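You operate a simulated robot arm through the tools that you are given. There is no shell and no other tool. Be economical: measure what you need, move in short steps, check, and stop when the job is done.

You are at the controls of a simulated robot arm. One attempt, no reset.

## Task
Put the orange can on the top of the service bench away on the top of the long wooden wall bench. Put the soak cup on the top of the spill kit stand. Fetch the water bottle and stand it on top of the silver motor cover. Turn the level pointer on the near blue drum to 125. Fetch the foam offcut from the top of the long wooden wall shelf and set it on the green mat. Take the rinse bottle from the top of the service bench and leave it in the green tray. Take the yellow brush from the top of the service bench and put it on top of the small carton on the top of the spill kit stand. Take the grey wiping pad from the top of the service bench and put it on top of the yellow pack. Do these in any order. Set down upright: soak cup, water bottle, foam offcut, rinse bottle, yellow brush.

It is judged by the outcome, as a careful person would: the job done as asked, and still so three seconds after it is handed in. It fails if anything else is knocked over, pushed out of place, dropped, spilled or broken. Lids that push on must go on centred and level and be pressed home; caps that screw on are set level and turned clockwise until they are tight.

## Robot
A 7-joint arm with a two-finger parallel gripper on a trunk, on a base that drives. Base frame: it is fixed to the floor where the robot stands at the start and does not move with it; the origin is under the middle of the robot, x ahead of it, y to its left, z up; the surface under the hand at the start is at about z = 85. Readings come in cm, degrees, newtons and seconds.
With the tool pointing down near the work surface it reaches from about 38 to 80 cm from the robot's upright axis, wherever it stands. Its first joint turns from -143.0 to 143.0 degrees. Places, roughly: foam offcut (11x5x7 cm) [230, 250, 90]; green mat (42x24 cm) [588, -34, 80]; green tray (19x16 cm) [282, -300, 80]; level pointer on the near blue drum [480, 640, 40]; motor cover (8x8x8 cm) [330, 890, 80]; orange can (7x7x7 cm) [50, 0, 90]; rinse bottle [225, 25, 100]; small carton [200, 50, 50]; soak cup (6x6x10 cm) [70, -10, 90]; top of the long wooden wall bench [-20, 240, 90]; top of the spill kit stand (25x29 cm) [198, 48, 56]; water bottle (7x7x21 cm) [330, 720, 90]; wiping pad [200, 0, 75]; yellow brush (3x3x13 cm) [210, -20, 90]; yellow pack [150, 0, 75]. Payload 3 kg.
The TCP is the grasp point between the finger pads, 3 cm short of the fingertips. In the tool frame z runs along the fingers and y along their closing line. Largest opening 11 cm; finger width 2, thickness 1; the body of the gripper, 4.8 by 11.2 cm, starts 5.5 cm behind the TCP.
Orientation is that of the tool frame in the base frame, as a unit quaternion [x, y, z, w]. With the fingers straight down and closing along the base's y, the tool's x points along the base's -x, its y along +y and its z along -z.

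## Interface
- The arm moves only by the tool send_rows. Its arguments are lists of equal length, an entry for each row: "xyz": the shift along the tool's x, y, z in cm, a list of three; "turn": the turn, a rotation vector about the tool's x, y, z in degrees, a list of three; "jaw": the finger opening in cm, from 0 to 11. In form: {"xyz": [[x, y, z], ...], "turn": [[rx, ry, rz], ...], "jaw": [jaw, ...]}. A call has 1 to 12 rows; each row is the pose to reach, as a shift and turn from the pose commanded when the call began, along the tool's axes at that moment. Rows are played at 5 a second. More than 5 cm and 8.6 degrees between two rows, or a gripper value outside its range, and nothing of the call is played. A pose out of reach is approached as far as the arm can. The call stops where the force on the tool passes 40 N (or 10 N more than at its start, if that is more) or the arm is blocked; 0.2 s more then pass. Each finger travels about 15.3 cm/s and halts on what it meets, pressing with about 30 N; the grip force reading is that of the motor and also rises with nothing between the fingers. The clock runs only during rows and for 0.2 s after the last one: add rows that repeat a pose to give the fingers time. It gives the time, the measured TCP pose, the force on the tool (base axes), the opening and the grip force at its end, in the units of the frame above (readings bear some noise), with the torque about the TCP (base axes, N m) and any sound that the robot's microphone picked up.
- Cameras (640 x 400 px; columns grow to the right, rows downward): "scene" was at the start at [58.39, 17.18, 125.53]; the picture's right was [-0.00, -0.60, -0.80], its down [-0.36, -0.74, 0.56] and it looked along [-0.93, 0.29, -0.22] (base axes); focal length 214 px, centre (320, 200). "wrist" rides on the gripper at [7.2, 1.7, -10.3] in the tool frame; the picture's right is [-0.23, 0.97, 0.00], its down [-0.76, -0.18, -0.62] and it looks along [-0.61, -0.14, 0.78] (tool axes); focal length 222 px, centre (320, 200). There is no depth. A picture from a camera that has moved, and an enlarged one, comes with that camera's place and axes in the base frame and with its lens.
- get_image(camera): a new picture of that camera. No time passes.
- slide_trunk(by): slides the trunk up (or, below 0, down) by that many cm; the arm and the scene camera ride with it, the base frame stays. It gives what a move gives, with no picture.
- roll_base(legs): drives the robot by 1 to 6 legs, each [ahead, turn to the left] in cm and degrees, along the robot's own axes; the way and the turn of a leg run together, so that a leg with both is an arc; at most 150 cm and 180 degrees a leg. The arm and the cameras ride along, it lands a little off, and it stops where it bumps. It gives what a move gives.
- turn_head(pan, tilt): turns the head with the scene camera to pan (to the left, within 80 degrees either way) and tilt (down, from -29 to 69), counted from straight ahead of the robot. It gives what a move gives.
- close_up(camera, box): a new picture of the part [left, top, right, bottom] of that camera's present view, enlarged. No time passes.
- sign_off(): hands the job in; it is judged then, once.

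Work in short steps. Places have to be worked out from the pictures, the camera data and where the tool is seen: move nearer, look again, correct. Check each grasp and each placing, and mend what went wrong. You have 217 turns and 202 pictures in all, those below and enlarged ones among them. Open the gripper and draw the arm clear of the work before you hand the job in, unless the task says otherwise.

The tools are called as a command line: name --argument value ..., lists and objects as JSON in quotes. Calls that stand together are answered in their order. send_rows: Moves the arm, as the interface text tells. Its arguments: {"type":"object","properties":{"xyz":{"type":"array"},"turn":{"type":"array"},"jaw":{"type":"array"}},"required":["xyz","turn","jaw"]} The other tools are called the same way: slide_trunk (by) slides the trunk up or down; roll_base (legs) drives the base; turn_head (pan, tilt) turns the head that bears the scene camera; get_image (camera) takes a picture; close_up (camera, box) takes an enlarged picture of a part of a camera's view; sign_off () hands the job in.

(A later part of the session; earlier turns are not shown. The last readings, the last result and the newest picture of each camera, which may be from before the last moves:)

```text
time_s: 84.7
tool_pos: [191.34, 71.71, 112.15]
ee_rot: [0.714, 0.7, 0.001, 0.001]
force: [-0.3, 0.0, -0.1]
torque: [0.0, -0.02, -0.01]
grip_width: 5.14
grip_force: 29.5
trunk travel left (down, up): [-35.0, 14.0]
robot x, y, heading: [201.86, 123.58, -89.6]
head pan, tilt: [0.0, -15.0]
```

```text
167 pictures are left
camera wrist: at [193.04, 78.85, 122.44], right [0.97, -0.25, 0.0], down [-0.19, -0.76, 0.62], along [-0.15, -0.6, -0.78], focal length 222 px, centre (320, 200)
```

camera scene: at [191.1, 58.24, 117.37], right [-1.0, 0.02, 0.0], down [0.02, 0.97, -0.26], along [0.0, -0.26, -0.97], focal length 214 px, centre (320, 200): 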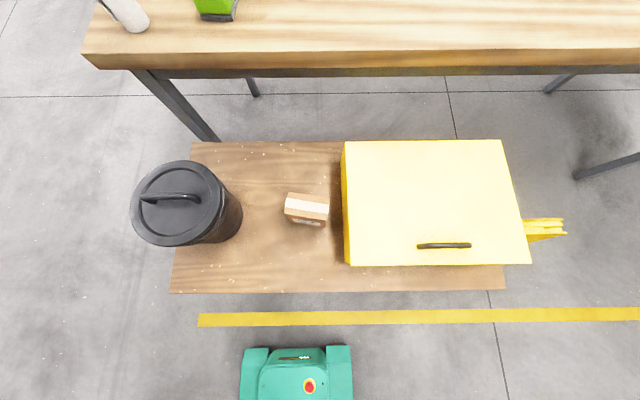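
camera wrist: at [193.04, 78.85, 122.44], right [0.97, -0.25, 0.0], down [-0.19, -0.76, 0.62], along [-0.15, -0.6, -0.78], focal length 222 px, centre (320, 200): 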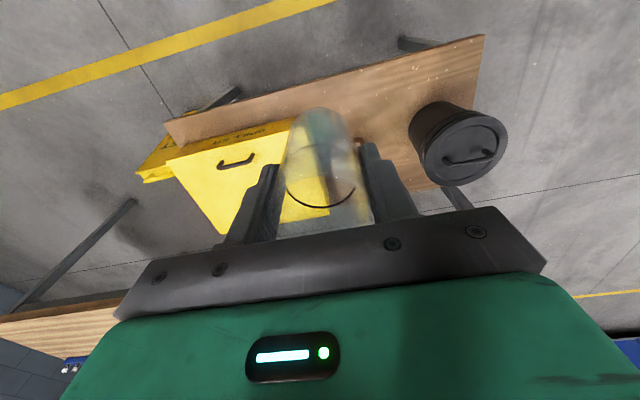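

The stand has free space around the small carton at ~[195,44]. I choose [200,60] for the cup; move over it and lower the trunk.

send_rows --xyz '[[-3.9, 2.9, 0], [-7.8, 5.8, 0], [-11.7, 8.7, 0], [-11.7, 8.7, 0]]' --turn '[[0, 0, 0], [0, 0, 0], [0, 0, 0], [0, 0, 0]]' --jaw '[4, 4, 4, 4]'

slide_trunk --by -32

get_image --camera "wrist"

turn_head --pan 0 --tilt 25

get_image --camera "scene"

```text
time_s: 85.7
tool_pos: [199.81, 59.78, 112.04]
ee_rot: [0.715, 0.699, 0.001, 0.001]
force: [-0.3, 0.4, -1.4]
torque: [0.0, 0.02, 0.02]
grip_width: 5.12
grip_force: 30.4
trunk travel left (down, up): [-35.0, 14.0]
robot x, y, heading: [201.7, 123.6, -89.6]
head pan, tilt: [0.0, -15.0]
```

```text
time_s: 88.9
tool_pos: [199.94, 59.9, 79.95]
ee_rot: [0.714, 0.7, 0.001, 0.0]
force: [0.1, -1.1, 0.1]
torque: [0.02, 0.0, -0.03]
grip_width: 5.12
grip_force: 30.0
trunk travel left (down, up): [-3.0, 46.0]
robot x, y, heading: [202.02, 123.2, -89.2]
head pan, tilt: [0.0, -15.0]
```

```text
166 pictures are left
camera wrist: at [201.57, 67.07, 90.18], right [0.97, -0.25, 0.0], down [-0.19, -0.76, 0.62], along [-0.15, -0.6, -0.78], focal length 222 px, centre (320, 200)
```

wrist: 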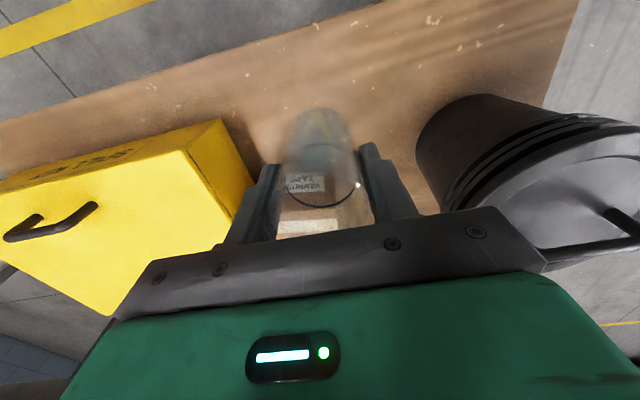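

```text
time_s: 90.0
tool_pos: [199.88, 59.99, 79.88]
ee_rot: [0.714, 0.7, 0.002, 0.0]
force: [0.3, -0.9, 0.0]
torque: [-0.02, 0.01, 0.01]
grip_width: 5.1
grip_force: 30.2
trunk travel left (down, up): [-3.0, 46.0]
robot x, y, heading: [201.6, 123.39, -89.3]
head pan, tilt: [0.0, 25.0]
```

```text
165 pictures are left
camera scene: at [199.76, 52.73, 83.94], right [-1.0, 0.02, 0.0], down [0.02, 0.91, 0.42], along [0.01, 0.42, -0.91], focal length 214 px, centre (320, 200)
```

scene: 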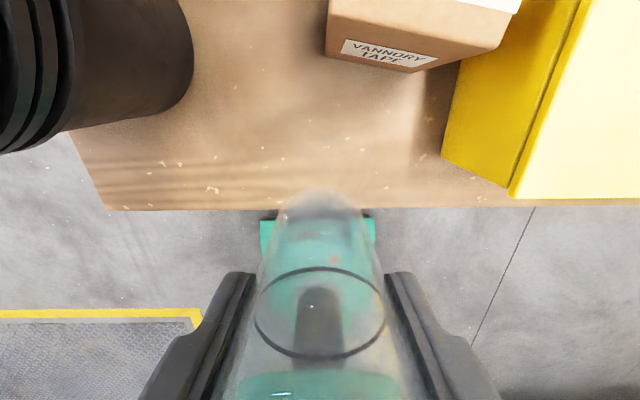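

Shift to about [203.5,58.5] for margin and lower to just above the top.

send_rows --xyz '[[-1.5, 3.5, 2], [-1.5, 3.5, 6.5], [-1.5, 3.5, 11], [-1.5, 3.5, 15], [-1.5, 3.5, 17], [-1.5, 3.5, 17]]' --turn '[[0, 0, 0], [0, 0, 0], [0, 0, 0], [0, 0, 0], [0, 0, 0], [0, 0, 0]]' --jaw '[4, 4, 4, 4, 4, 4]'

get_image --camera "wrist"

get_image --camera "scene"

```text
time_s: 91.3
tool_pos: [203.37, 58.31, 63.03]
ee_rot: [0.714, 0.7, 0.0, 0.0]
force: [-0.6, -0.8, 2.0]
torque: [-0.04, 0.09, 0.06]
grip_width: 5.11
grip_force: 29.7
trunk travel left (down, up): [-3.0, 46.0]
robot x, y, heading: [201.51, 123.29, -89.5]
head pan, tilt: [0.0, 25.0]
```

```text
164 pictures are left
camera wrist: at [205.12, 65.57, 73.23], right [0.97, -0.25, 0.0], down [-0.19, -0.76, 0.62], along [-0.15, -0.6, -0.78], focal length 222 px, centre (320, 200)
```

wrist: 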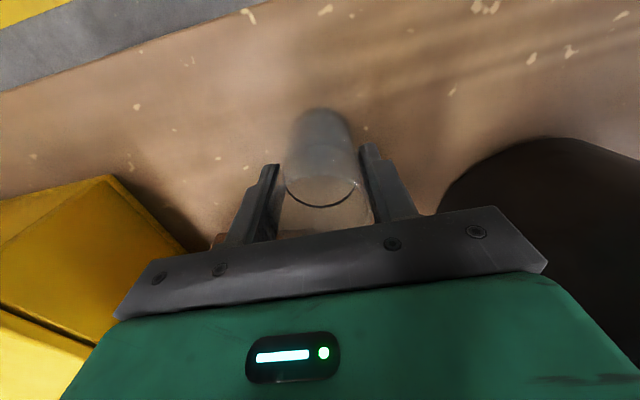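

```text
163 pictures are left
camera scene: at [203.32, 51.23, 67.02], right [-1.0, 0.02, 0.0], down [0.02, 0.91, 0.42], along [0.01, 0.42, -0.91], focal length 214 px, centre (320, 200)
```

scene: 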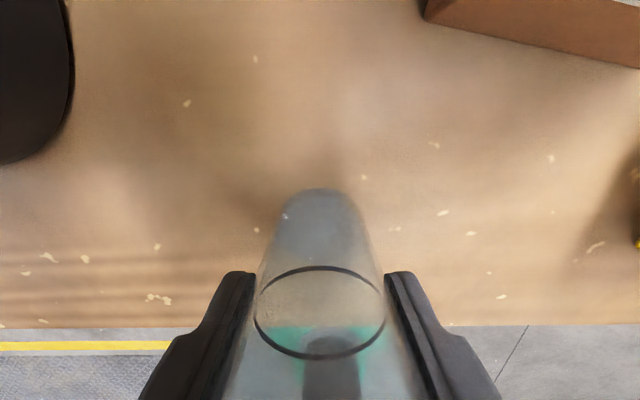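

Close to the top now; lower in small rows until contact.

send_rows --xyz '[[0, 0, 0.4], [0, 0, 0.8], [0, 0, 1.2], [0, 0, 1.6]]' --turn '[[0, 0, 0], [0, 0, 0], [0, 0, 0], [0, 0, 0]]' --jaw '[4, 4, 4, 4]'

```text
time_s: 92.3
tool_pos: [203.37, 58.35, 61.43]
ee_rot: [0.716, 0.699, 0.001, 0.0]
force: [5.6, -1.1, 18.2]
torque: [-0.02, -0.26, 0.04]
grip_width: 5.15
grip_force: 29.9
trunk travel left (down, up): [-3.0, 46.0]
robot x, y, heading: [201.72, 122.97, -88.9]
head pan, tilt: [0.0, 25.0]
```

Contact at 18 N. Open and lift away.

send_rows --xyz '[[0, 0, -0.1], [0, 0, -0.1], [0, 0, -0.1], [0, 0, -0.1], [0, 0, -4], [0, 0, -8.5], [0, 0, -13], [0, 0, -17.5], [0, 0, -22]]' --turn '[[0, 0, 0], [0, 0, 0], [0, 0, 0], [0, 0, 0], [0, 0, 0], [0, 0, 0], [0, 0, 0], [0, 0, 0], [0, 0, 0]]' --jaw '[6, 7.5, 9, 9, 9, 9, 9, 9, 9]'

get_image --camera "wrist"

slide_trunk --by 42

turn_head --pan 0 --tilt -29

get_image --camera "scene"

```text
time_s: 94.3
tool_pos: [203.18, 58.04, 83.39]
ee_rot: [0.715, 0.699, 0.002, 0.0]
force: [0.4, 0.6, 0.8]
torque: [-0.03, -0.02, 0.02]
grip_width: 9.0
grip_force: 0.0
trunk travel left (down, up): [-3.0, 46.0]
robot x, y, heading: [201.85, 123.56, -89.1]
head pan, tilt: [0.0, 25.0]
```

```text
162 pictures are left
camera wrist: at [204.94, 65.33, 93.61], right [0.97, -0.25, 0.0], down [-0.19, -0.76, 0.62], along [-0.15, -0.6, -0.78], focal length 222 px, centre (320, 200)
```

wrist: 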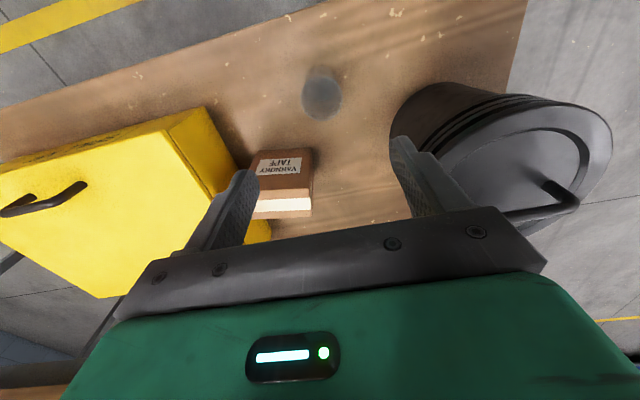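

```text
refused: 42 is not a number from -40 to 40
```

```text
time_s: 95.6
tool_pos: [203.27, 58.12, 83.41]
ee_rot: [0.715, 0.7, 0.001, 0.0]
force: [0.7, -0.1, -0.1]
torque: [0.01, -0.04, 0.0]
grip_width: 9.01
grip_force: 0.0
trunk travel left (down, up): [-3.0, 46.0]
robot x, y, heading: [201.74, 123.67, -89.1]
head pan, tilt: [0.0, -28.6]
```

```text
161 pictures are left
camera scene: at [202.98, 42.96, 89.8], right [-1.0, 0.02, 0.0], down [0.02, 0.88, -0.48], along [-0.01, -0.48, -0.88], focal length 214 px, centre (320, 200)
```

scene: 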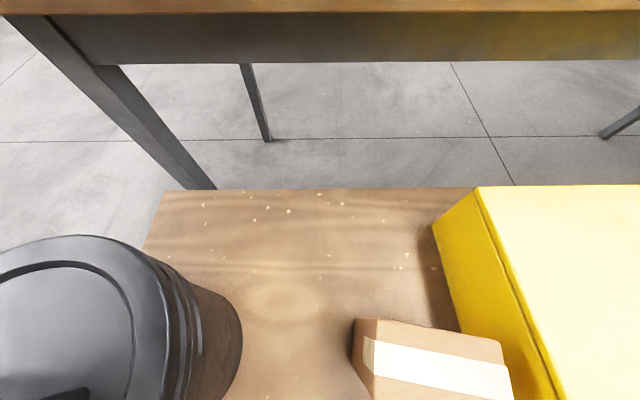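

The cup stands on the stand. Raise the trunk and look over the service bench end for the brush, pad and rinse bottle.

slide_trunk --by 38

get_image --camera "scene"

```text
time_s: 99.2
tool_pos: [203.21, 58.07, 121.22]
ee_rot: [0.714, 0.7, 0.001, 0.0]
force: [0.1, 0.7, -0.5]
torque: [0.01, 0.01, 0.02]
grip_width: 9.0
grip_force: 0.1
trunk travel left (down, up): [-41.0, 8.0]
robot x, y, heading: [201.42, 123.29, -89.5]
head pan, tilt: [0.0, -28.6]
```

```text
160 pictures are left
camera scene: at [202.98, 42.93, 127.81], right [-1.0, 0.02, 0.0], down [0.02, 0.88, -0.48], along [-0.01, -0.48, -0.88], focal length 214 px, centre (320, 200)
```

scene: 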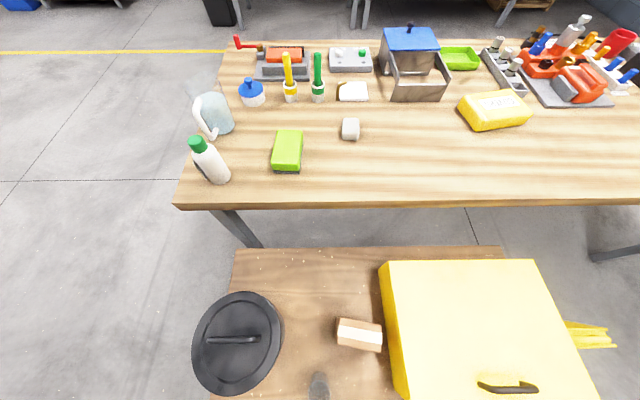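

All items are seen: yellow brush ≈[212,-15], rinse bottle ≈[227,14], grey pad ≈[195,-2], yellow pack ≈[155,-7]; bench end x≈235. I drive round to the bench's far end to pick the brush.

roll_base --legs '[[0, 89.5], [80, 0], [0, -90], [138, 0], [0, -90]]'

get_image --camera "scene"

get_image --camera "wrist"

```text
time_s: 121.7
tool_pos: [219.31, -15.73, 121.07]
ee_rot: [1.0, -0.004, 0.002, 0.001]
force: [-0.2, 0.6, -0.6]
torque: [0.01, -0.05, 0.0]
grip_width: 8.98
grip_force: 0.0
trunk travel left (down, up): [-41.0, 8.0]
robot x, y, heading: [285.28, -20.84, -179.9]
head pan, tilt: [0.0, -28.6]
```

```text
159 pictures are left
camera scene: at [204.39, -15.85, 127.64], right [0.01, 1.0, 0.0], down [0.88, -0.01, -0.48], along [-0.48, 0.0, -0.88], focal length 214 px, centre (320, 200)
```

scene: 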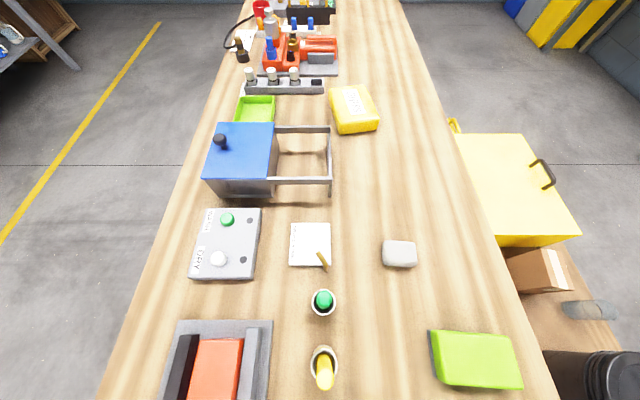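

```text
158 pictures are left
camera wrist: at [226.45, -17.56, 131.42], right [-0.24, -0.97, 0.0], down [-0.76, 0.19, 0.62], along [-0.6, 0.15, -0.78], focal length 222 px, centre (320, 200)
```

wrist: 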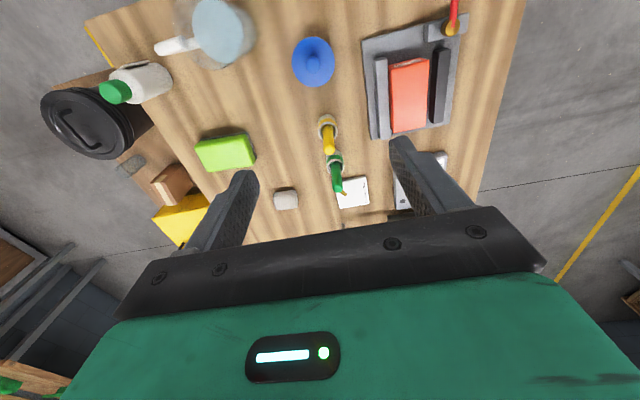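

Take an enlarged look at the yellow brush.

close_up --camera "scene" --box '[260, 220, 440, 400]'

close_up --camera "wrist" --box '[260, 80, 420, 220]'

```text
2.22 times, centred on (350, 310) of scene
camera zoom: at [204.39, -15.85, 127.64], right [0.01, 1.0, 0.0], down [0.88, -0.01, -0.48], along [-0.48, 0.0, -0.88], focal length 477 px, centre (253, -44)
```

zoom: 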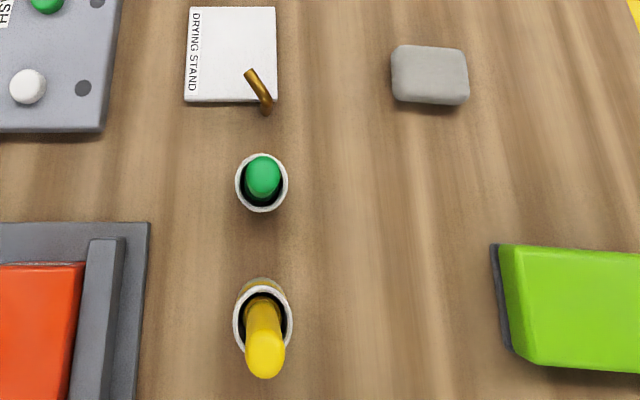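

```text
2.86 times, centred on (340, 150) of wrist
camera zoom: at [226.45, -17.56, 131.42], right [-0.24, -0.97, 0.0], down [-0.76, 0.19, 0.62], along [-0.6, 0.15, -0.78], focal length 635 px, centre (263, 343)
```

zoom: 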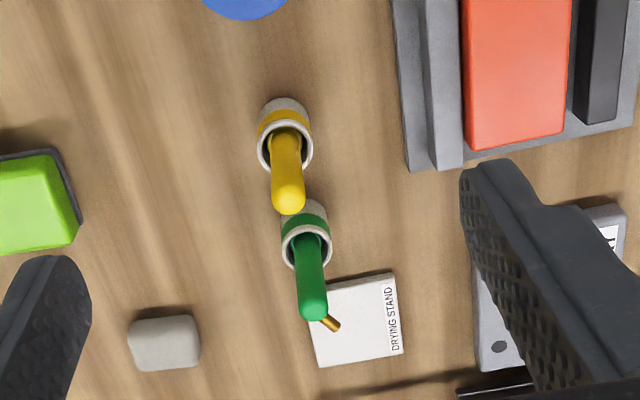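

The brush tip triangulates to [210.5,-15.3,98], with its white ring/holder top at z≈89. I go above it, then down to TCP z≈95.3 and close on the handle.

send_rows --xyz '[[-3, -0.1, 3], [-6, -0.2, 6], [-8.8, -0.4, 9.5], [-8.8, -0.4, 14], [-8.8, -0.4, 18], [-8.8, -0.4, 18]]' --turn '[[0, 0, 0], [0, 0, 0], [0, 0, 0], [0, 0, 0], [0, 0, 0], [0, 0, 0]]' --jaw '[6, 6, 6, 6, 6, 6]'

get_image --camera "wrist"

turn_head --pan 0 --tilt 25

get_image --camera "scene"

```text
time_s: 123.0
tool_pos: [210.8, -15.53, 103.22]
ee_rot: [1.0, -0.004, 0.0, 0.001]
force: [0.5, 0.6, -0.6]
torque: [-0.04, -0.02, 0.0]
grip_width: 6.0
grip_force: 0.1
trunk travel left (down, up): [-41.0, 8.0]
robot x, y, heading: [284.88, -20.82, -179.7]
head pan, tilt: [0.0, -28.6]
```

```text
155 pictures are left
camera wrist: at [218.01, -17.19, 113.51], right [-0.24, -0.97, 0.0], down [-0.76, 0.19, 0.62], along [-0.6, 0.15, -0.78], focal length 222 px, centre (320, 200)
```

wrist: 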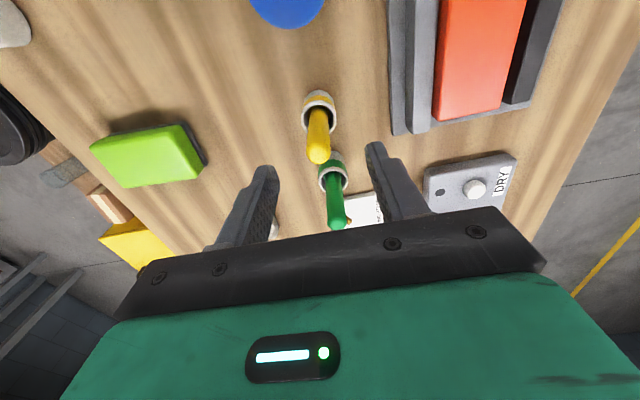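

```text
time_s: 124.3
tool_pos: [210.84, -15.54, 103.32]
ee_rot: [1.0, -0.005, 0.001, 0.001]
force: [0.9, -0.8, 0.1]
torque: [-0.02, 0.01, 0.02]
grip_width: 6.03
grip_force: 0.0
trunk travel left (down, up): [-41.0, 8.0]
robot x, y, heading: [285.18, -20.74, -180.2]
head pan, tilt: [0.0, 25.0]
```

```text
154 pictures are left
camera scene: at [204.0, -15.56, 107.29], right [0.01, 1.0, 0.0], down [0.91, -0.01, 0.42], along [0.42, -0.01, -0.91], focal length 214 px, centre (320, 200)
```

scene: 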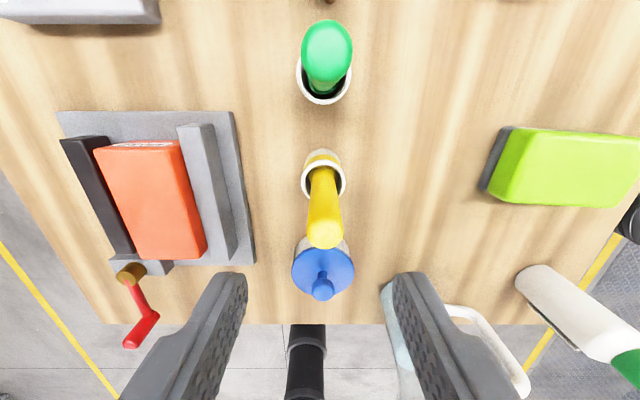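

Alignment good. Descend and close on the handle.

send_rows --xyz '[[0.3, -0.2, 3], [0.3, -0.2, 6], [0.3, -0.2, 7.9], [0.3, -0.2, 7.9], [0.3, -0.2, 7.9], [0.3, -0.2, 7.9], [0.3, -0.2, 7.9]]' --turn '[[0, 0, 0], [0, 0, 0], [0, 0, 0], [0, 0, 0], [0, 0, 0], [0, 0, 0], [0, 0, 0]]' --jaw '[6, 6, 6, 3, 0.5, 0.5, 0.5]'

get_image --camera "wrist"

```text
time_s: 125.9
tool_pos: [211.03, -15.33, 95.55]
ee_rot: [1.0, -0.004, 0.001, 0.001]
force: [-0.1, -0.7, -0.1]
torque: [-0.01, 0.0, 0.01]
grip_width: 1.87
grip_force: 30.2
trunk travel left (down, up): [-41.0, 8.0]
robot x, y, heading: [285.1, -20.82, -179.5]
head pan, tilt: [0.0, 25.0]
```

```text
153 pictures are left
camera wrist: at [218.22, -16.95, 105.74], right [-0.24, -0.97, 0.0], down [-0.76, 0.18, 0.62], along [-0.6, 0.15, -0.78], focal length 222 px, centre (320, 200)
```

wrist: 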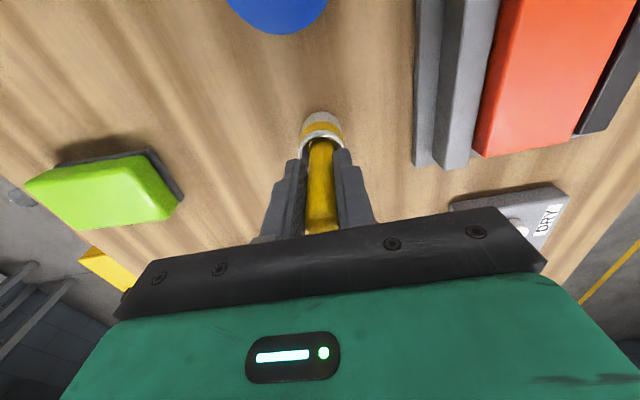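

Handle gripped (1.9 cm). Lift straight up and look.

send_rows --xyz '[[0, 0, -2], [0, 0, -6], [0, 0, -10], [0, 0, -14], [0, 0, -18], [0, 0, -18]]' --turn '[[0, 0, 0], [0, 0, 0], [0, 0, 0], [0, 0, 0], [0, 0, 0], [0, 0, 0]]' --jaw '[0.5, 0.5, 0.5, 0.5, 0.5, 0.5]'

get_image --camera "wrist"

get_image --camera "scene"

```text
time_s: 127.3
tool_pos: [210.88, -15.11, 113.68]
ee_rot: [1.0, -0.004, 0.001, 0.001]
force: [0.6, 0.4, -0.7]
torque: [0.02, 0.01, 0.02]
grip_width: 1.85
grip_force: 29.8
trunk travel left (down, up): [-41.0, 8.0]
robot x, y, heading: [284.98, -21.19, -179.8]
head pan, tilt: [0.0, 25.0]
```

```text
152 pictures are left
camera wrist: at [218.07, -16.84, 123.91], right [-0.24, -0.97, 0.0], down [-0.76, 0.19, 0.62], along [-0.6, 0.15, -0.78], focal length 222 px, centre (320, 200)
```

wrist: 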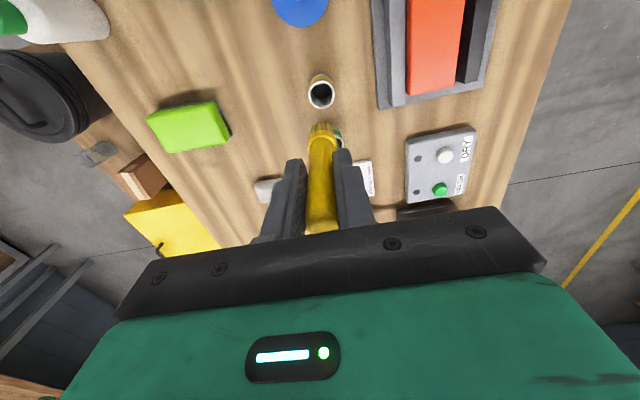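

```text
151 pictures are left
camera scene: at [204.06, -15.2, 117.67], right [0.01, 1.0, 0.0], down [0.91, -0.01, 0.42], along [0.42, -0.01, -0.91], focal length 214 px, centre (320, 200)
```

scene: 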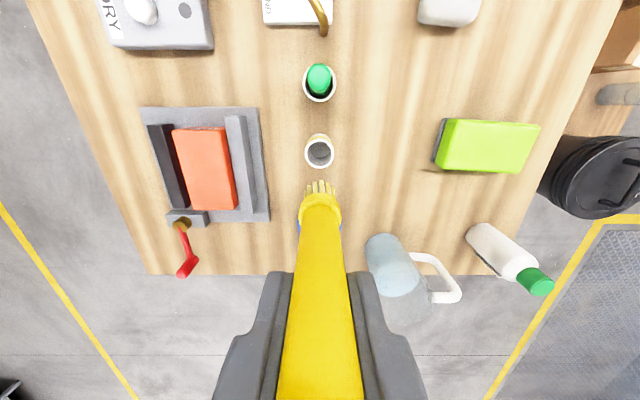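

The brush came out and the holder stays. Raise everything, back off, and drive round to the stand's front side.

slide_trunk --by 8

send_rows --xyz '[[0, 0, -4], [0, 0, -8], [4.5, 2, -8], [9, 4, -8], [13.5, 5, -8], [18, 5.5, -8], [22, 5.5, -8]]' --turn '[[0, 0, 0], [0, 0, 0], [0, 0, 0], [0, 0, 0], [0, 0, 0], [0, 0, 0], [0, 0, 0]]' --jaw '[0.5, 0.5, 0.5, 0.5, 0.5, 0.5, 0.5]'

roll_base --legs '[[-15, 0], [0, -90], [139, 0], [0, 90], [107, 0], [0, 90]]'

turn_head --pan 0 --tilt -15

get_image --camera "scene"

```text
time_s: 128.4
tool_pos: [210.89, -15.11, 121.79]
ee_rot: [1.0, -0.004, 0.0, 0.001]
force: [-1.0, 0.4, -0.2]
torque: [0.03, 0.02, -0.01]
grip_width: 1.86
grip_force: 29.7
trunk travel left (down, up): [-49.0, 0.0]
robot x, y, heading: [285.26, -20.73, -179.7]
head pan, tilt: [0.0, 25.0]
```

```text
time_s: 130.0
tool_pos: [232.77, -20.75, 129.96]
ee_rot: [1.0, -0.005, 0.001, 0.001]
force: [-0.3, -0.2, -1.2]
torque: [-0.01, 0.0, 0.0]
grip_width: 1.85
grip_force: 30.1
out of reach, approached as far as the arm can: row 2
trunk travel left (down, up): [-49.0, 0.0]
robot x, y, heading: [285.07, -21.31, -179.7]
head pan, tilt: [0.0, 25.0]
```

```text
time_s: 154.7
tool_pos: [195.0, 70.21, 129.84]
ee_rot: [0.723, 0.691, 0.0, -0.001]
force: [-0.6, -0.9, -0.8]
torque: [0.0, 0.0, 0.02]
grip_width: 1.88
grip_force: 30.2
trunk travel left (down, up): [-49.0, 0.0]
robot x, y, heading: [189.76, 122.5, -91.7]
head pan, tilt: [0.0, 25.0]
```

```text
time_s: 155.7
tool_pos: [194.75, 70.19, 130.1]
ee_rot: [0.723, 0.69, 0.002, 0.0]
force: [0.3, -0.1, -0.8]
torque: [0.04, -0.02, 0.02]
grip_width: 1.85
grip_force: 30.4
trunk travel left (down, up): [-49.0, 0.0]
robot x, y, heading: [189.91, 122.55, -91.6]
head pan, tilt: [0.0, -15.0]
```

```text
150 pictures are left
camera scene: at [194.18, 56.81, 135.17], right [-1.0, 0.05, 0.0], down [0.05, 0.97, -0.26], along [-0.01, -0.26, -0.97], focal length 214 px, centre (320, 200)
```

scene: 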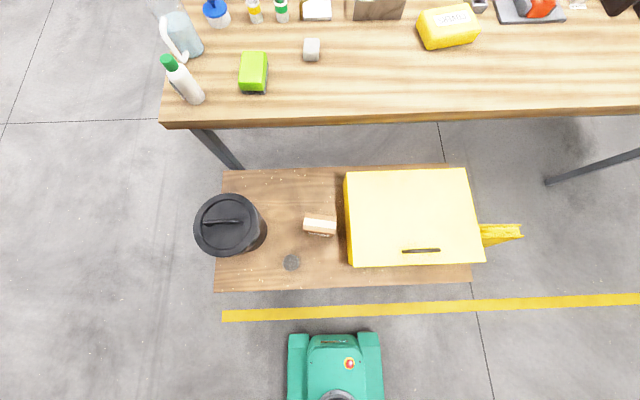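

Carton top centre ≈[193.5,45.5]. Roll ahead 10 cm, move the brush over it and lower the trunk 40.

roll_base --legs '[[10, 0]]'

send_rows --xyz '[[-4.9, -0.5, 0], [-9.8, -1, 0], [-14.3, -1.3, 0], [-14.3, -1.3, 0]]' --turn '[[0, 0, 0], [0, 0, 0], [0, 0, 0], [0, 0, 0]]' --jaw '[0.5, 0.5, 0.5, 0.5]'

slide_trunk --by -40

turn_head --pan 0 --tilt 20

get_image --camera "scene"

get_image --camera "wrist"

```text
time_s: 156.9
tool_pos: [194.49, 60.18, 129.85]
ee_rot: [0.723, 0.691, 0.001, 0.0]
force: [-0.2, 0.0, -0.7]
torque: [0.0, 0.01, 0.0]
grip_width: 1.86
grip_force: 29.9
trunk travel left (down, up): [-49.0, 0.0]
robot x, y, heading: [189.69, 112.53, -91.7]
head pan, tilt: [0.0, -15.0]
```

```text
time_s: 157.9
tool_pos: [192.58, 45.66, 130.13]
ee_rot: [0.724, 0.69, 0.0, 0.0]
force: [-0.5, -0.2, -0.2]
torque: [0.04, -0.03, 0.01]
grip_width: 1.88
grip_force: 29.9
trunk travel left (down, up): [-49.0, 0.0]
robot x, y, heading: [189.43, 112.68, -91.7]
head pan, tilt: [0.0, -15.0]
```

```text
time_s: 161.7
tool_pos: [192.51, 45.82, 89.97]
ee_rot: [0.722, 0.691, 0.001, 0.0]
force: [0.1, 0.0, -0.2]
torque: [0.02, 0.0, -0.01]
grip_width: 1.84
grip_force: 30.2
trunk travel left (down, up): [-9.0, 40.0]
robot x, y, heading: [189.55, 112.87, -91.5]
head pan, tilt: [0.0, -15.0]
```

```text
time_s: 162.7
tool_pos: [192.61, 45.83, 90.11]
ee_rot: [0.724, 0.69, 0.001, 0.0]
force: [0.0, 0.2, -0.5]
torque: [0.03, -0.02, -0.01]
grip_width: 1.84
grip_force: 29.7
trunk travel left (down, up): [-9.0, 40.0]
robot x, y, heading: [189.81, 112.93, -91.3]
head pan, tilt: [0.0, 20.0]
```

```text
149 pictures are left
camera scene: at [192.35, 37.89, 93.98], right [-1.0, 0.05, 0.0], down [0.04, 0.94, 0.34], along [0.02, 0.34, -0.94], focal length 214 px, centre (320, 200)
```

scene: 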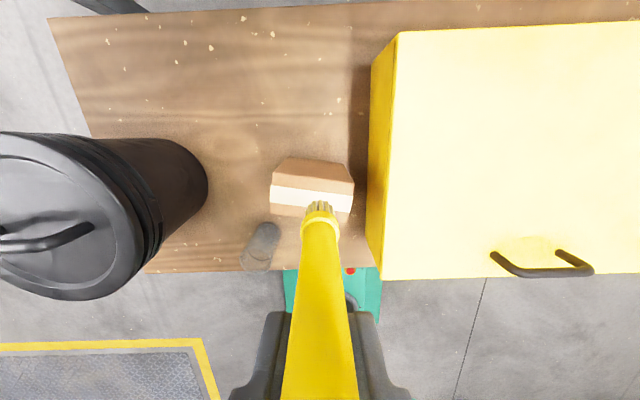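

```text
148 pictures are left
camera wrist: at [194.56, 52.98, 100.31], right [0.96, -0.27, 0.0], down [-0.21, -0.75, 0.62], along [-0.17, -0.6, -0.78], focal length 222 px, centre (320, 200)
```

wrist: 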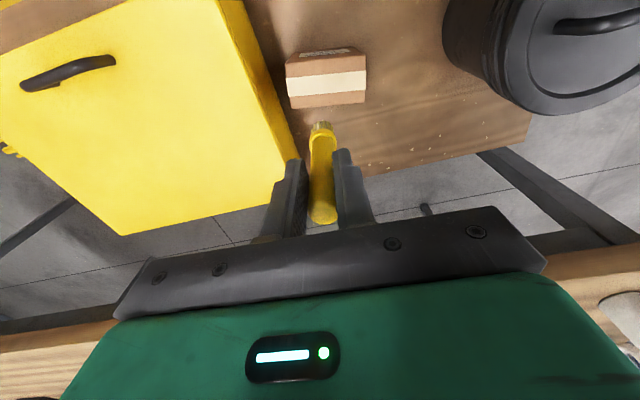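

Triangulating all views: carton top z≈67.5, centre ≈[194,46.8]; brush bottom ≈10 cm below TCP and 0.7 cm forward. Adjust and lower to just above.

send_rows --xyz '[[1.7, 1.4, 2], [1.7, 1.4, 6], [1.7, 1.4, 9], [1.7, 1.4, 9]]' --turn '[[0, 0, 0], [0, 0, 0], [0, 0, 0], [0, 0, 0]]' --jaw '[0.5, 0.5, 0.5, 0.5]'

get_image --camera "scene"

get_image --camera "wrist"

```text
time_s: 163.7
tool_pos: [193.93, 47.45, 80.93]
ee_rot: [0.723, 0.691, 0.001, 0.0]
force: [-0.5, 0.0, -0.9]
torque: [0.0, -0.02, 0.0]
grip_width: 1.84
grip_force: 29.9
trunk travel left (down, up): [-9.0, 40.0]
robot x, y, heading: [189.54, 112.82, -91.6]
head pan, tilt: [0.0, 20.0]
```

```text
147 pictures are left
camera scene: at [193.69, 39.59, 84.8], right [-1.0, 0.05, 0.0], down [0.04, 0.94, 0.34], along [0.02, 0.34, -0.94], focal length 214 px, centre (320, 200)
```

scene: 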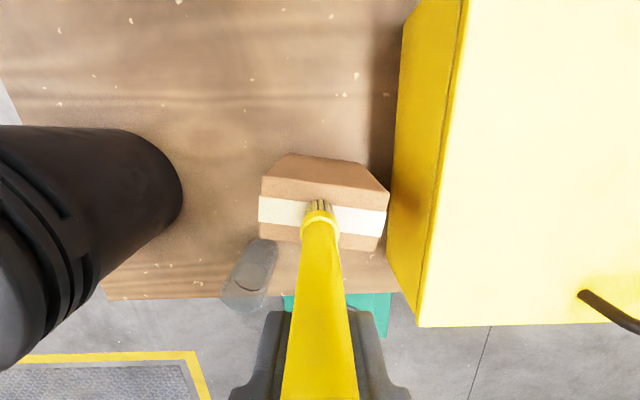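

```text
146 pictures are left
camera wrist: at [195.9, 54.68, 91.14], right [0.96, -0.27, 0.0], down [-0.21, -0.75, 0.62], along [-0.17, -0.6, -0.78], focal length 222 px, centre (320, 200)
```

wrist: 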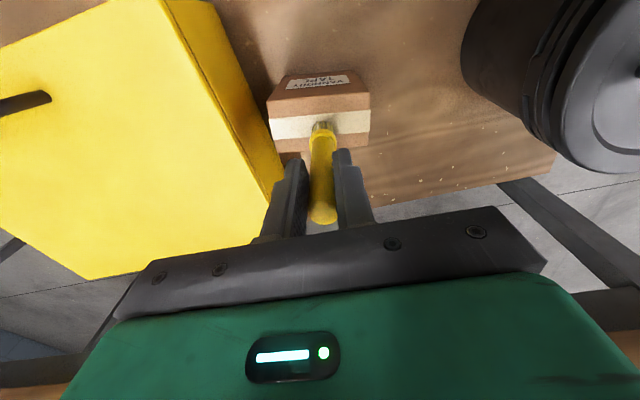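

Well centred. Lower slowly until contact.

send_rows --xyz '[[0, 0, 0.8], [0, 0, 1.6], [0, 0, 2.1], [0, 0, 2.5], [0, 0, 2.9]]' --turn '[[0, 0, 0], [0, 0, 0], [0, 0, 0], [0, 0, 0], [0, 0, 0]]' --jaw '[0.5, 0.5, 0.5, 0.5, 0.5]'

get_image --camera "wrist"

```text
time_s: 164.9
tool_pos: [193.99, 47.53, 78.09]
ee_rot: [0.724, 0.69, 0.001, 0.001]
force: [0.3, -0.1, 0.2]
torque: [-0.01, -0.02, 0.02]
grip_width: 0.5
grip_force: 0.0
trunk travel left (down, up): [-9.0, 40.0]
robot x, y, heading: [189.38, 112.85, -91.5]
head pan, tilt: [0.0, 20.0]
```

```text
145 pictures are left
camera wrist: at [195.95, 54.73, 88.3], right [0.96, -0.27, 0.0], down [-0.21, -0.75, 0.62], along [-0.17, -0.6, -0.78], focal length 222 px, centre (320, 200)
```

wrist: 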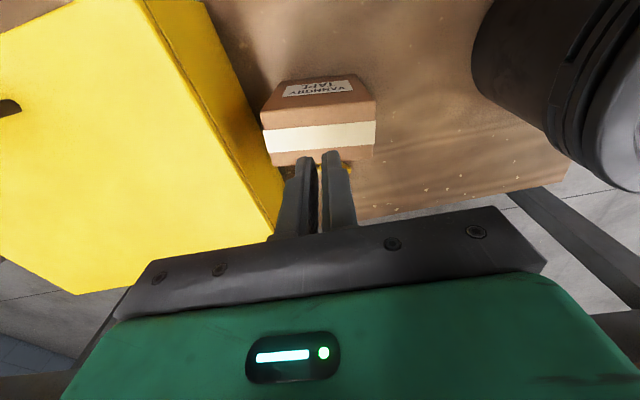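

The brush slipped out of the grip. Look where it went before moving.

get_image --camera "scene"

close_up --camera "wrist" --box '[220, 60, 420, 240]'

```text
144 pictures are left
camera scene: at [193.74, 39.65, 81.96], right [-1.0, 0.05, 0.0], down [0.04, 0.94, 0.34], along [0.02, 0.34, -0.94], focal length 214 px, centre (320, 200)
```

scene: 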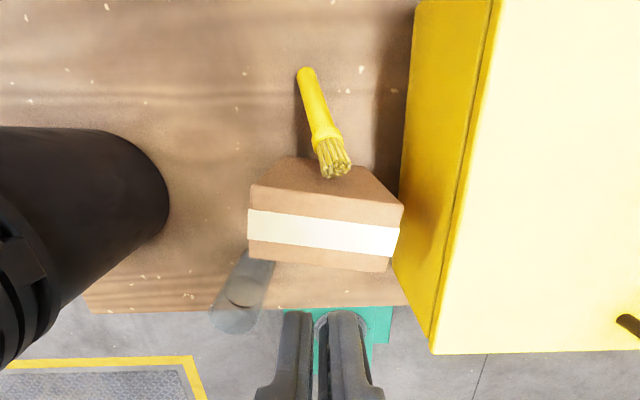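

```text
2.22 times, centred on (320, 150) of wrist
camera zoom: at [195.95, 54.73, 88.3], right [0.96, -0.27, 0.0], down [-0.21, -0.75, 0.62], along [-0.17, -0.6, -0.78], focal length 494 px, centre (320, 311)
```

zoom: 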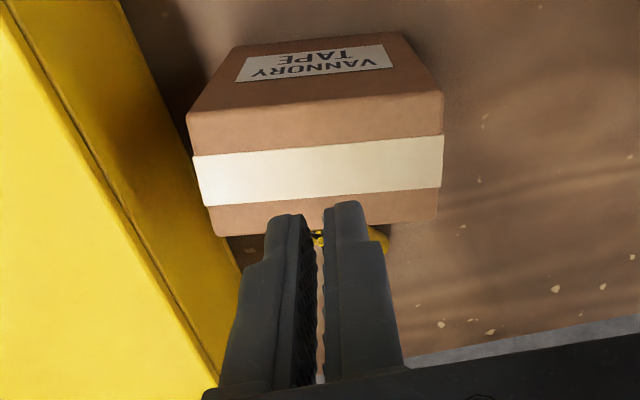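

The brush fell behind the carton and leans on it, bristles against the carton. I rise and move above it to view it well before regrasping.

send_rows --xyz '[[0, 0, -4.5], [0, 0, -9], [0, 0, -12], [-4.5, 0, -12], [-8.5, 0, -12], [-8.5, 0, -12]]' --turn '[[0, 0, 0], [0, 0, 0], [0, 0, 0], [0, 0, 0], [0, 0, 0], [0, 0, 0]]' --jaw '[0.5, 0.5, 0.5, 4, 4, 4]'

get_image --camera "scene"

close_up --camera "wrist" --box '[220, 20, 420, 160]'

```text
time_s: 166.3
tool_pos: [193.63, 40.05, 90.22]
ee_rot: [0.723, 0.691, 0.001, -0.001]
force: [0.3, 1.0, 0.5]
torque: [-0.01, -0.01, 0.0]
grip_width: 4.0
grip_force: 0.0
out of reach, approached as far as the arm can: row 5, 6
trunk travel left (down, up): [-9.0, 40.0]
robot x, y, heading: [189.61, 112.54, -91.5]
head pan, tilt: [0.0, 20.0]
```

```text
142 pictures are left
camera scene: at [193.31, 32.1, 94.04], right [-1.0, 0.05, 0.0], down [0.04, 0.94, 0.34], along [0.02, 0.34, -0.94], focal length 214 px, centre (320, 200)
```

scene: 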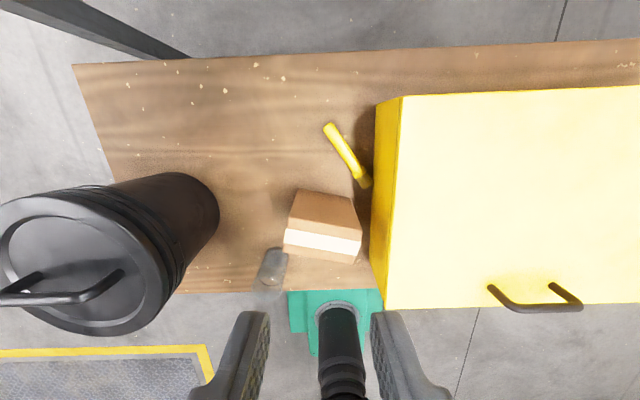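

```text
2.86 times, centred on (320, 90) of wrist
camera zoom: at [195.52, 47.18, 100.37], right [0.96, -0.27, 0.0], down [-0.21, -0.75, 0.62], along [-0.17, -0.6, -0.78], focal length 635 px, centre (320, 514)
```

zoom: 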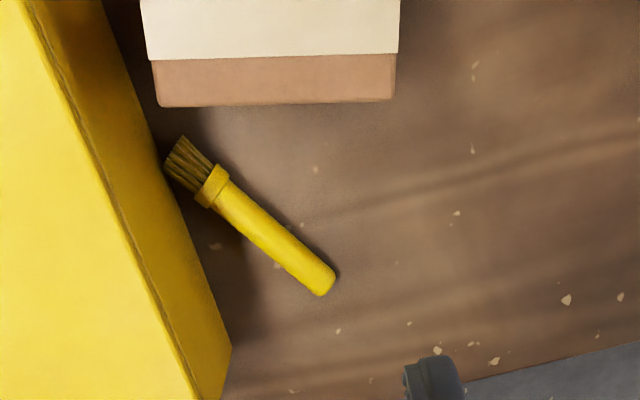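

The brush now lies flat behind the carton, from handle tip [192,32.7] to bristles [185.5,42.6], close to the yellow kit. I roll 8 cm closer, yaw the gripper across the handle, and come down above the tip end.

roll_base --legs '[[8, 0]]'

send_rows --xyz '[[0.4, -0.3, 2], [0.8, -0.7, 4], [1.2, -1, 6], [1.6, -1.4, 9], [2, -1.7, 12], [2, -1.7, 12]]' --turn '[[0, 0, -7], [0, 0, -14], [0, 0, -21], [0, 0, -28], [0, 0, -34.5], [0, 0, -34.5]]' --jaw '[4, 4, 4, 4, 4, 4]'

get_image --camera "scene"

get_image --camera "wrist"

```text
time_s: 167.4
tool_pos: [193.25, 32.03, 90.11]
ee_rot: [0.724, 0.69, 0.001, -0.001]
force: [-0.6, 0.6, 0.6]
torque: [0.0, 0.03, 0.04]
grip_width: 4.0
grip_force: 0.0
trunk travel left (down, up): [-9.0, 40.0]
robot x, y, heading: [189.68, 104.41, -91.4]
head pan, tilt: [0.0, 20.0]
```

```text
time_s: 168.8
tool_pos: [191.5, 33.81, 78.05]
ee_rot: [0.485, 0.874, 0.0, -0.001]
force: [0.5, 0.2, 0.7]
torque: [0.02, -0.02, -0.01]
grip_width: 4.0
grip_force: 0.0
trunk travel left (down, up): [-9.0, 40.0]
robot x, y, heading: [189.42, 105.01, -91.6]
head pan, tilt: [0.0, 20.0]
```

```text
140 pictures are left
camera scene: at [195.76, 27.08, 81.94], right [-0.85, -0.53, 0.0], down [-0.5, 0.8, 0.34], along [-0.18, 0.29, -0.94], focal length 214 px, centre (320, 200)
```

scene: 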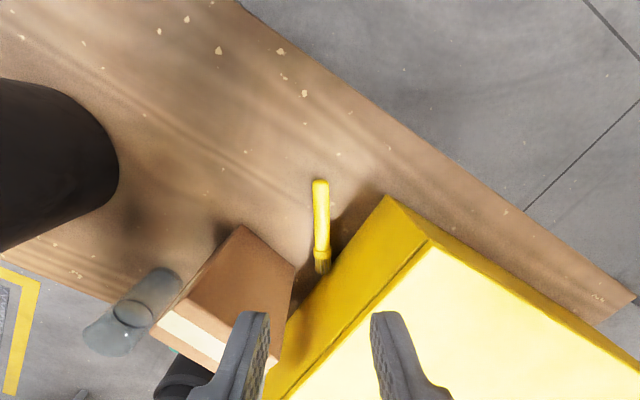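

```text
139 pictures are left
camera wrist: at [189.09, 40.88, 88.27], right [0.95, 0.32, 0.0], down [0.25, -0.74, 0.62], along [0.2, -0.59, -0.78], focal length 222 px, centre (320, 200)
```

wrist: 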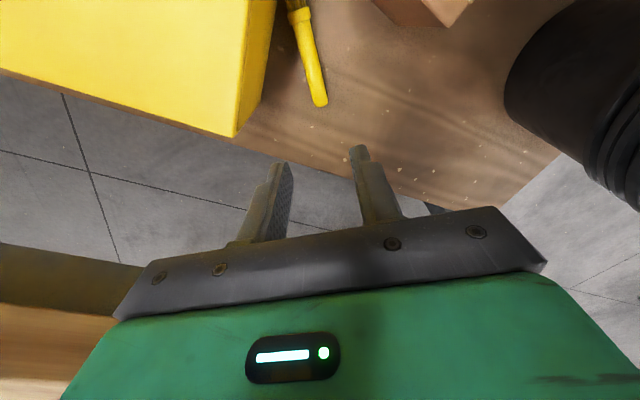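

Kit's face is at x≈184.5 with top z≈68, giving just enough clearance. Brush is aligned with the fingers. Descend to z≈60 with the fingers open 4.

send_rows --xyz '[[0.3, 0.2, 4.5], [0.3, 0.2, 9], [0.3, 0.2, 13], [0.3, 0.2, 17], [0.3, 0.2, 18]]' --turn '[[0, 0, 0], [0, 0, 0], [0, 0, 0], [0, 0, 0], [0, 0, 0]]' --jaw '[4, 4, 4, 4, 4]'

get_image --camera "scene"

get_image --camera "wrist"

```text
time_s: 170.0
tool_pos: [191.85, 34.47, 60.05]
ee_rot: [0.487, 0.873, 0.001, 0.0]
force: [-0.5, -0.1, 0.2]
torque: [-0.01, 0.02, 0.03]
grip_width: 4.01
grip_force: 0.2
trunk travel left (down, up): [-9.0, 40.0]
robot x, y, heading: [189.11, 104.77, -91.6]
head pan, tilt: [0.0, 20.0]
```

```text
138 pictures are left
camera scene: at [195.96, 27.63, 63.92], right [-0.85, -0.53, 0.0], down [-0.5, 0.8, 0.34], along [-0.18, 0.29, -0.94], focal length 214 px, centre (320, 200)
```

scene: 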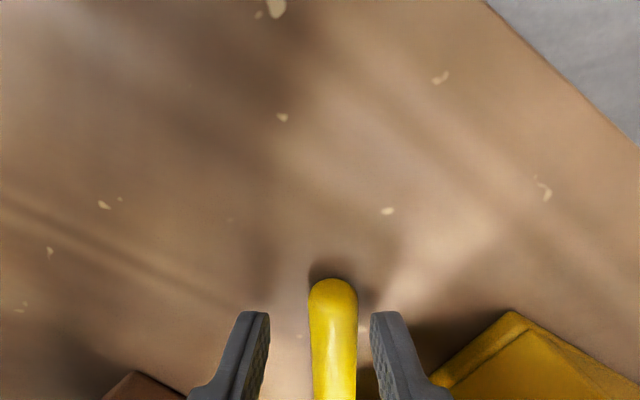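

```text
137 pictures are left
camera wrist: at [189.31, 41.45, 70.23], right [0.95, 0.32, 0.0], down [0.25, -0.74, 0.62], along [0.2, -0.59, -0.78], focal length 222 px, centre (320, 200)
```

wrist: 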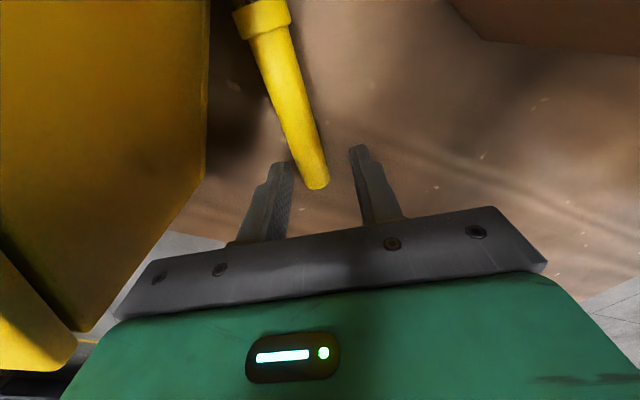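

Brush tip lies between the fingers. Lower 1.9 cm and close.

send_rows --xyz '[[0, -0.3, 1], [0, -0.3, 1.6], [0, -0.3, 1.9], [0, -0.3, 1.9], [0, -0.3, 1.9], [0, -0.3, 1.9], [0, -0.3, 1.9]]' --turn '[[0, 0, 0], [0, 0, 0], [0, 0, 0], [0, 0, 0], [0, 0, 0], [0, 0, 0], [0, 0, 0]]' --jaw '[4, 4, 4, 2.5, 0.5, 0.5, 0.5]'

get_image --camera "wrist"

```text
time_s: 170.6
tool_pos: [191.39, 34.12, 59.04]
ee_rot: [0.486, 0.874, -0.002, 0.002]
force: [-3.3, 11.5, 18.3]
torque: [0.71, -0.22, 0.24]
grip_width: 4.19
grip_force: 1.7
trunk travel left (down, up): [-9.0, 40.0]
robot x, y, heading: [189.0, 104.67, -91.6]
head pan, tilt: [0.0, 20.0]
stopped in row 3: the force on the tool passed its limit at 46 N (the readings are from after the stop); the commanded pose is now the measured one
```

```text
136 pictures are left
camera wrist: at [188.9, 41.29, 69.18], right [0.95, 0.32, 0.0], down [0.25, -0.74, 0.63], along [0.2, -0.59, -0.78], focal length 222 px, centre (320, 200)
```

wrist: 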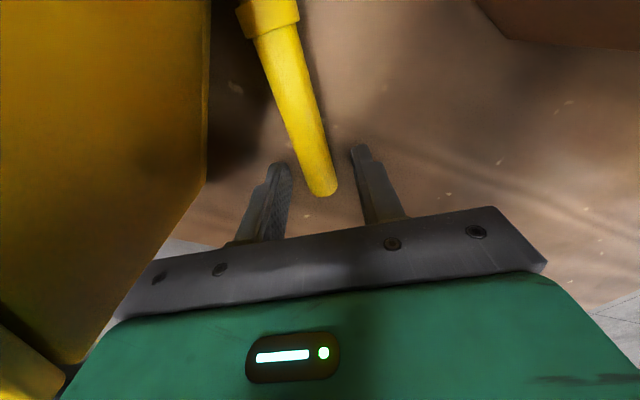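

Fingertips touched the stand (z≈56). Back up 0.3 cm and close on the handle.

send_rows --xyz '[[0, 0, -0.3], [0, 0, -0.3], [0, 0, -0.3], [0, 0, -0.3], [0, 0, -0.3]]' --turn '[[0, 0, 0], [0, 0, 0], [0, 0, 0], [0, 0, 0], [0, 0, 0]]' --jaw '[4, 2.5, 0.5, 0.5, 0.5]'

get_image --camera "wrist"

```text
time_s: 171.8
tool_pos: [191.44, 34.12, 59.19]
ee_rot: [0.486, 0.874, -0.001, 0.002]
force: [-0.3, 0.4, -0.2]
torque: [-0.03, 0.02, 0.03]
grip_width: 1.85
grip_force: 30.2
trunk travel left (down, up): [-9.0, 40.0]
robot x, y, heading: [189.45, 104.63, -91.5]
head pan, tilt: [0.0, 20.0]
```

```text
135 pictures are left
camera wrist: at [188.96, 41.23, 69.32], right [0.95, 0.32, 0.0], down [0.25, -0.74, 0.63], along [0.2, -0.59, -0.78], focal length 222 px, centre (320, 200)
```

wrist: 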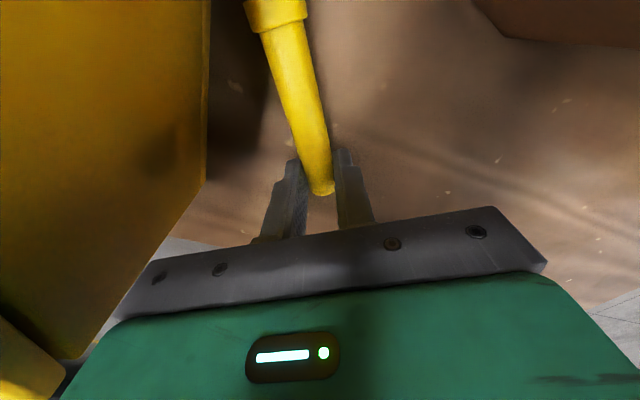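

Gripped. Drag the brush ~6 cm away from the kit, just off the surface, then release for a better regrasp.

send_rows --xyz '[[0, 0, -0.4], [-1.2, 1, -0.4], [-2.5, 2, -0.4], [-3.7, 3, -0.4], [-5, 4, -0.4], [-5, 4, -0.2], [-5, 4, -0.2]]' --turn '[[0, 0, 0], [0, 0, 0], [0, 0, 0], [0, 0, 0], [0, 0, 0], [0, 0, 0], [0, 0, 0]]' --jaw '[0.5, 0.5, 0.5, 0.5, 0.5, 0.5, 0.5]'

get_image --camera "wrist"

```text
time_s: 173.4
tool_pos: [197.47, 31.97, 59.5]
ee_rot: [0.487, 0.874, -0.001, 0.001]
force: [0.3, -0.9, -0.5]
torque: [0.02, -0.02, 0.0]
grip_width: 1.86
grip_force: 29.7
trunk travel left (down, up): [-9.0, 40.0]
robot x, y, heading: [189.25, 104.84, -91.3]
head pan, tilt: [0.0, 20.0]
```

```text
134 pictures are left
camera wrist: at [195.03, 39.13, 69.55], right [0.95, 0.32, 0.0], down [0.25, -0.74, 0.63], along [0.2, -0.59, -0.78], focal length 222 px, centre (320, 200)
```

wrist: 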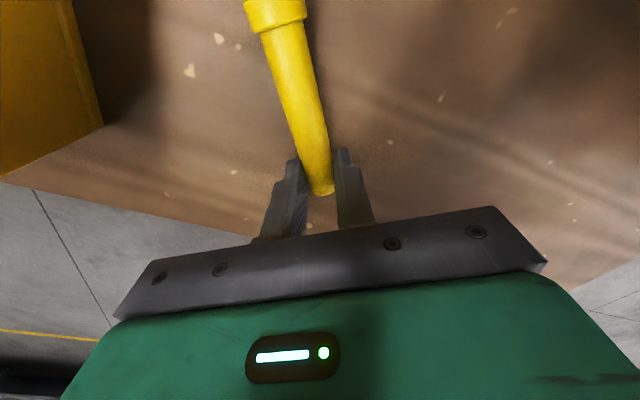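

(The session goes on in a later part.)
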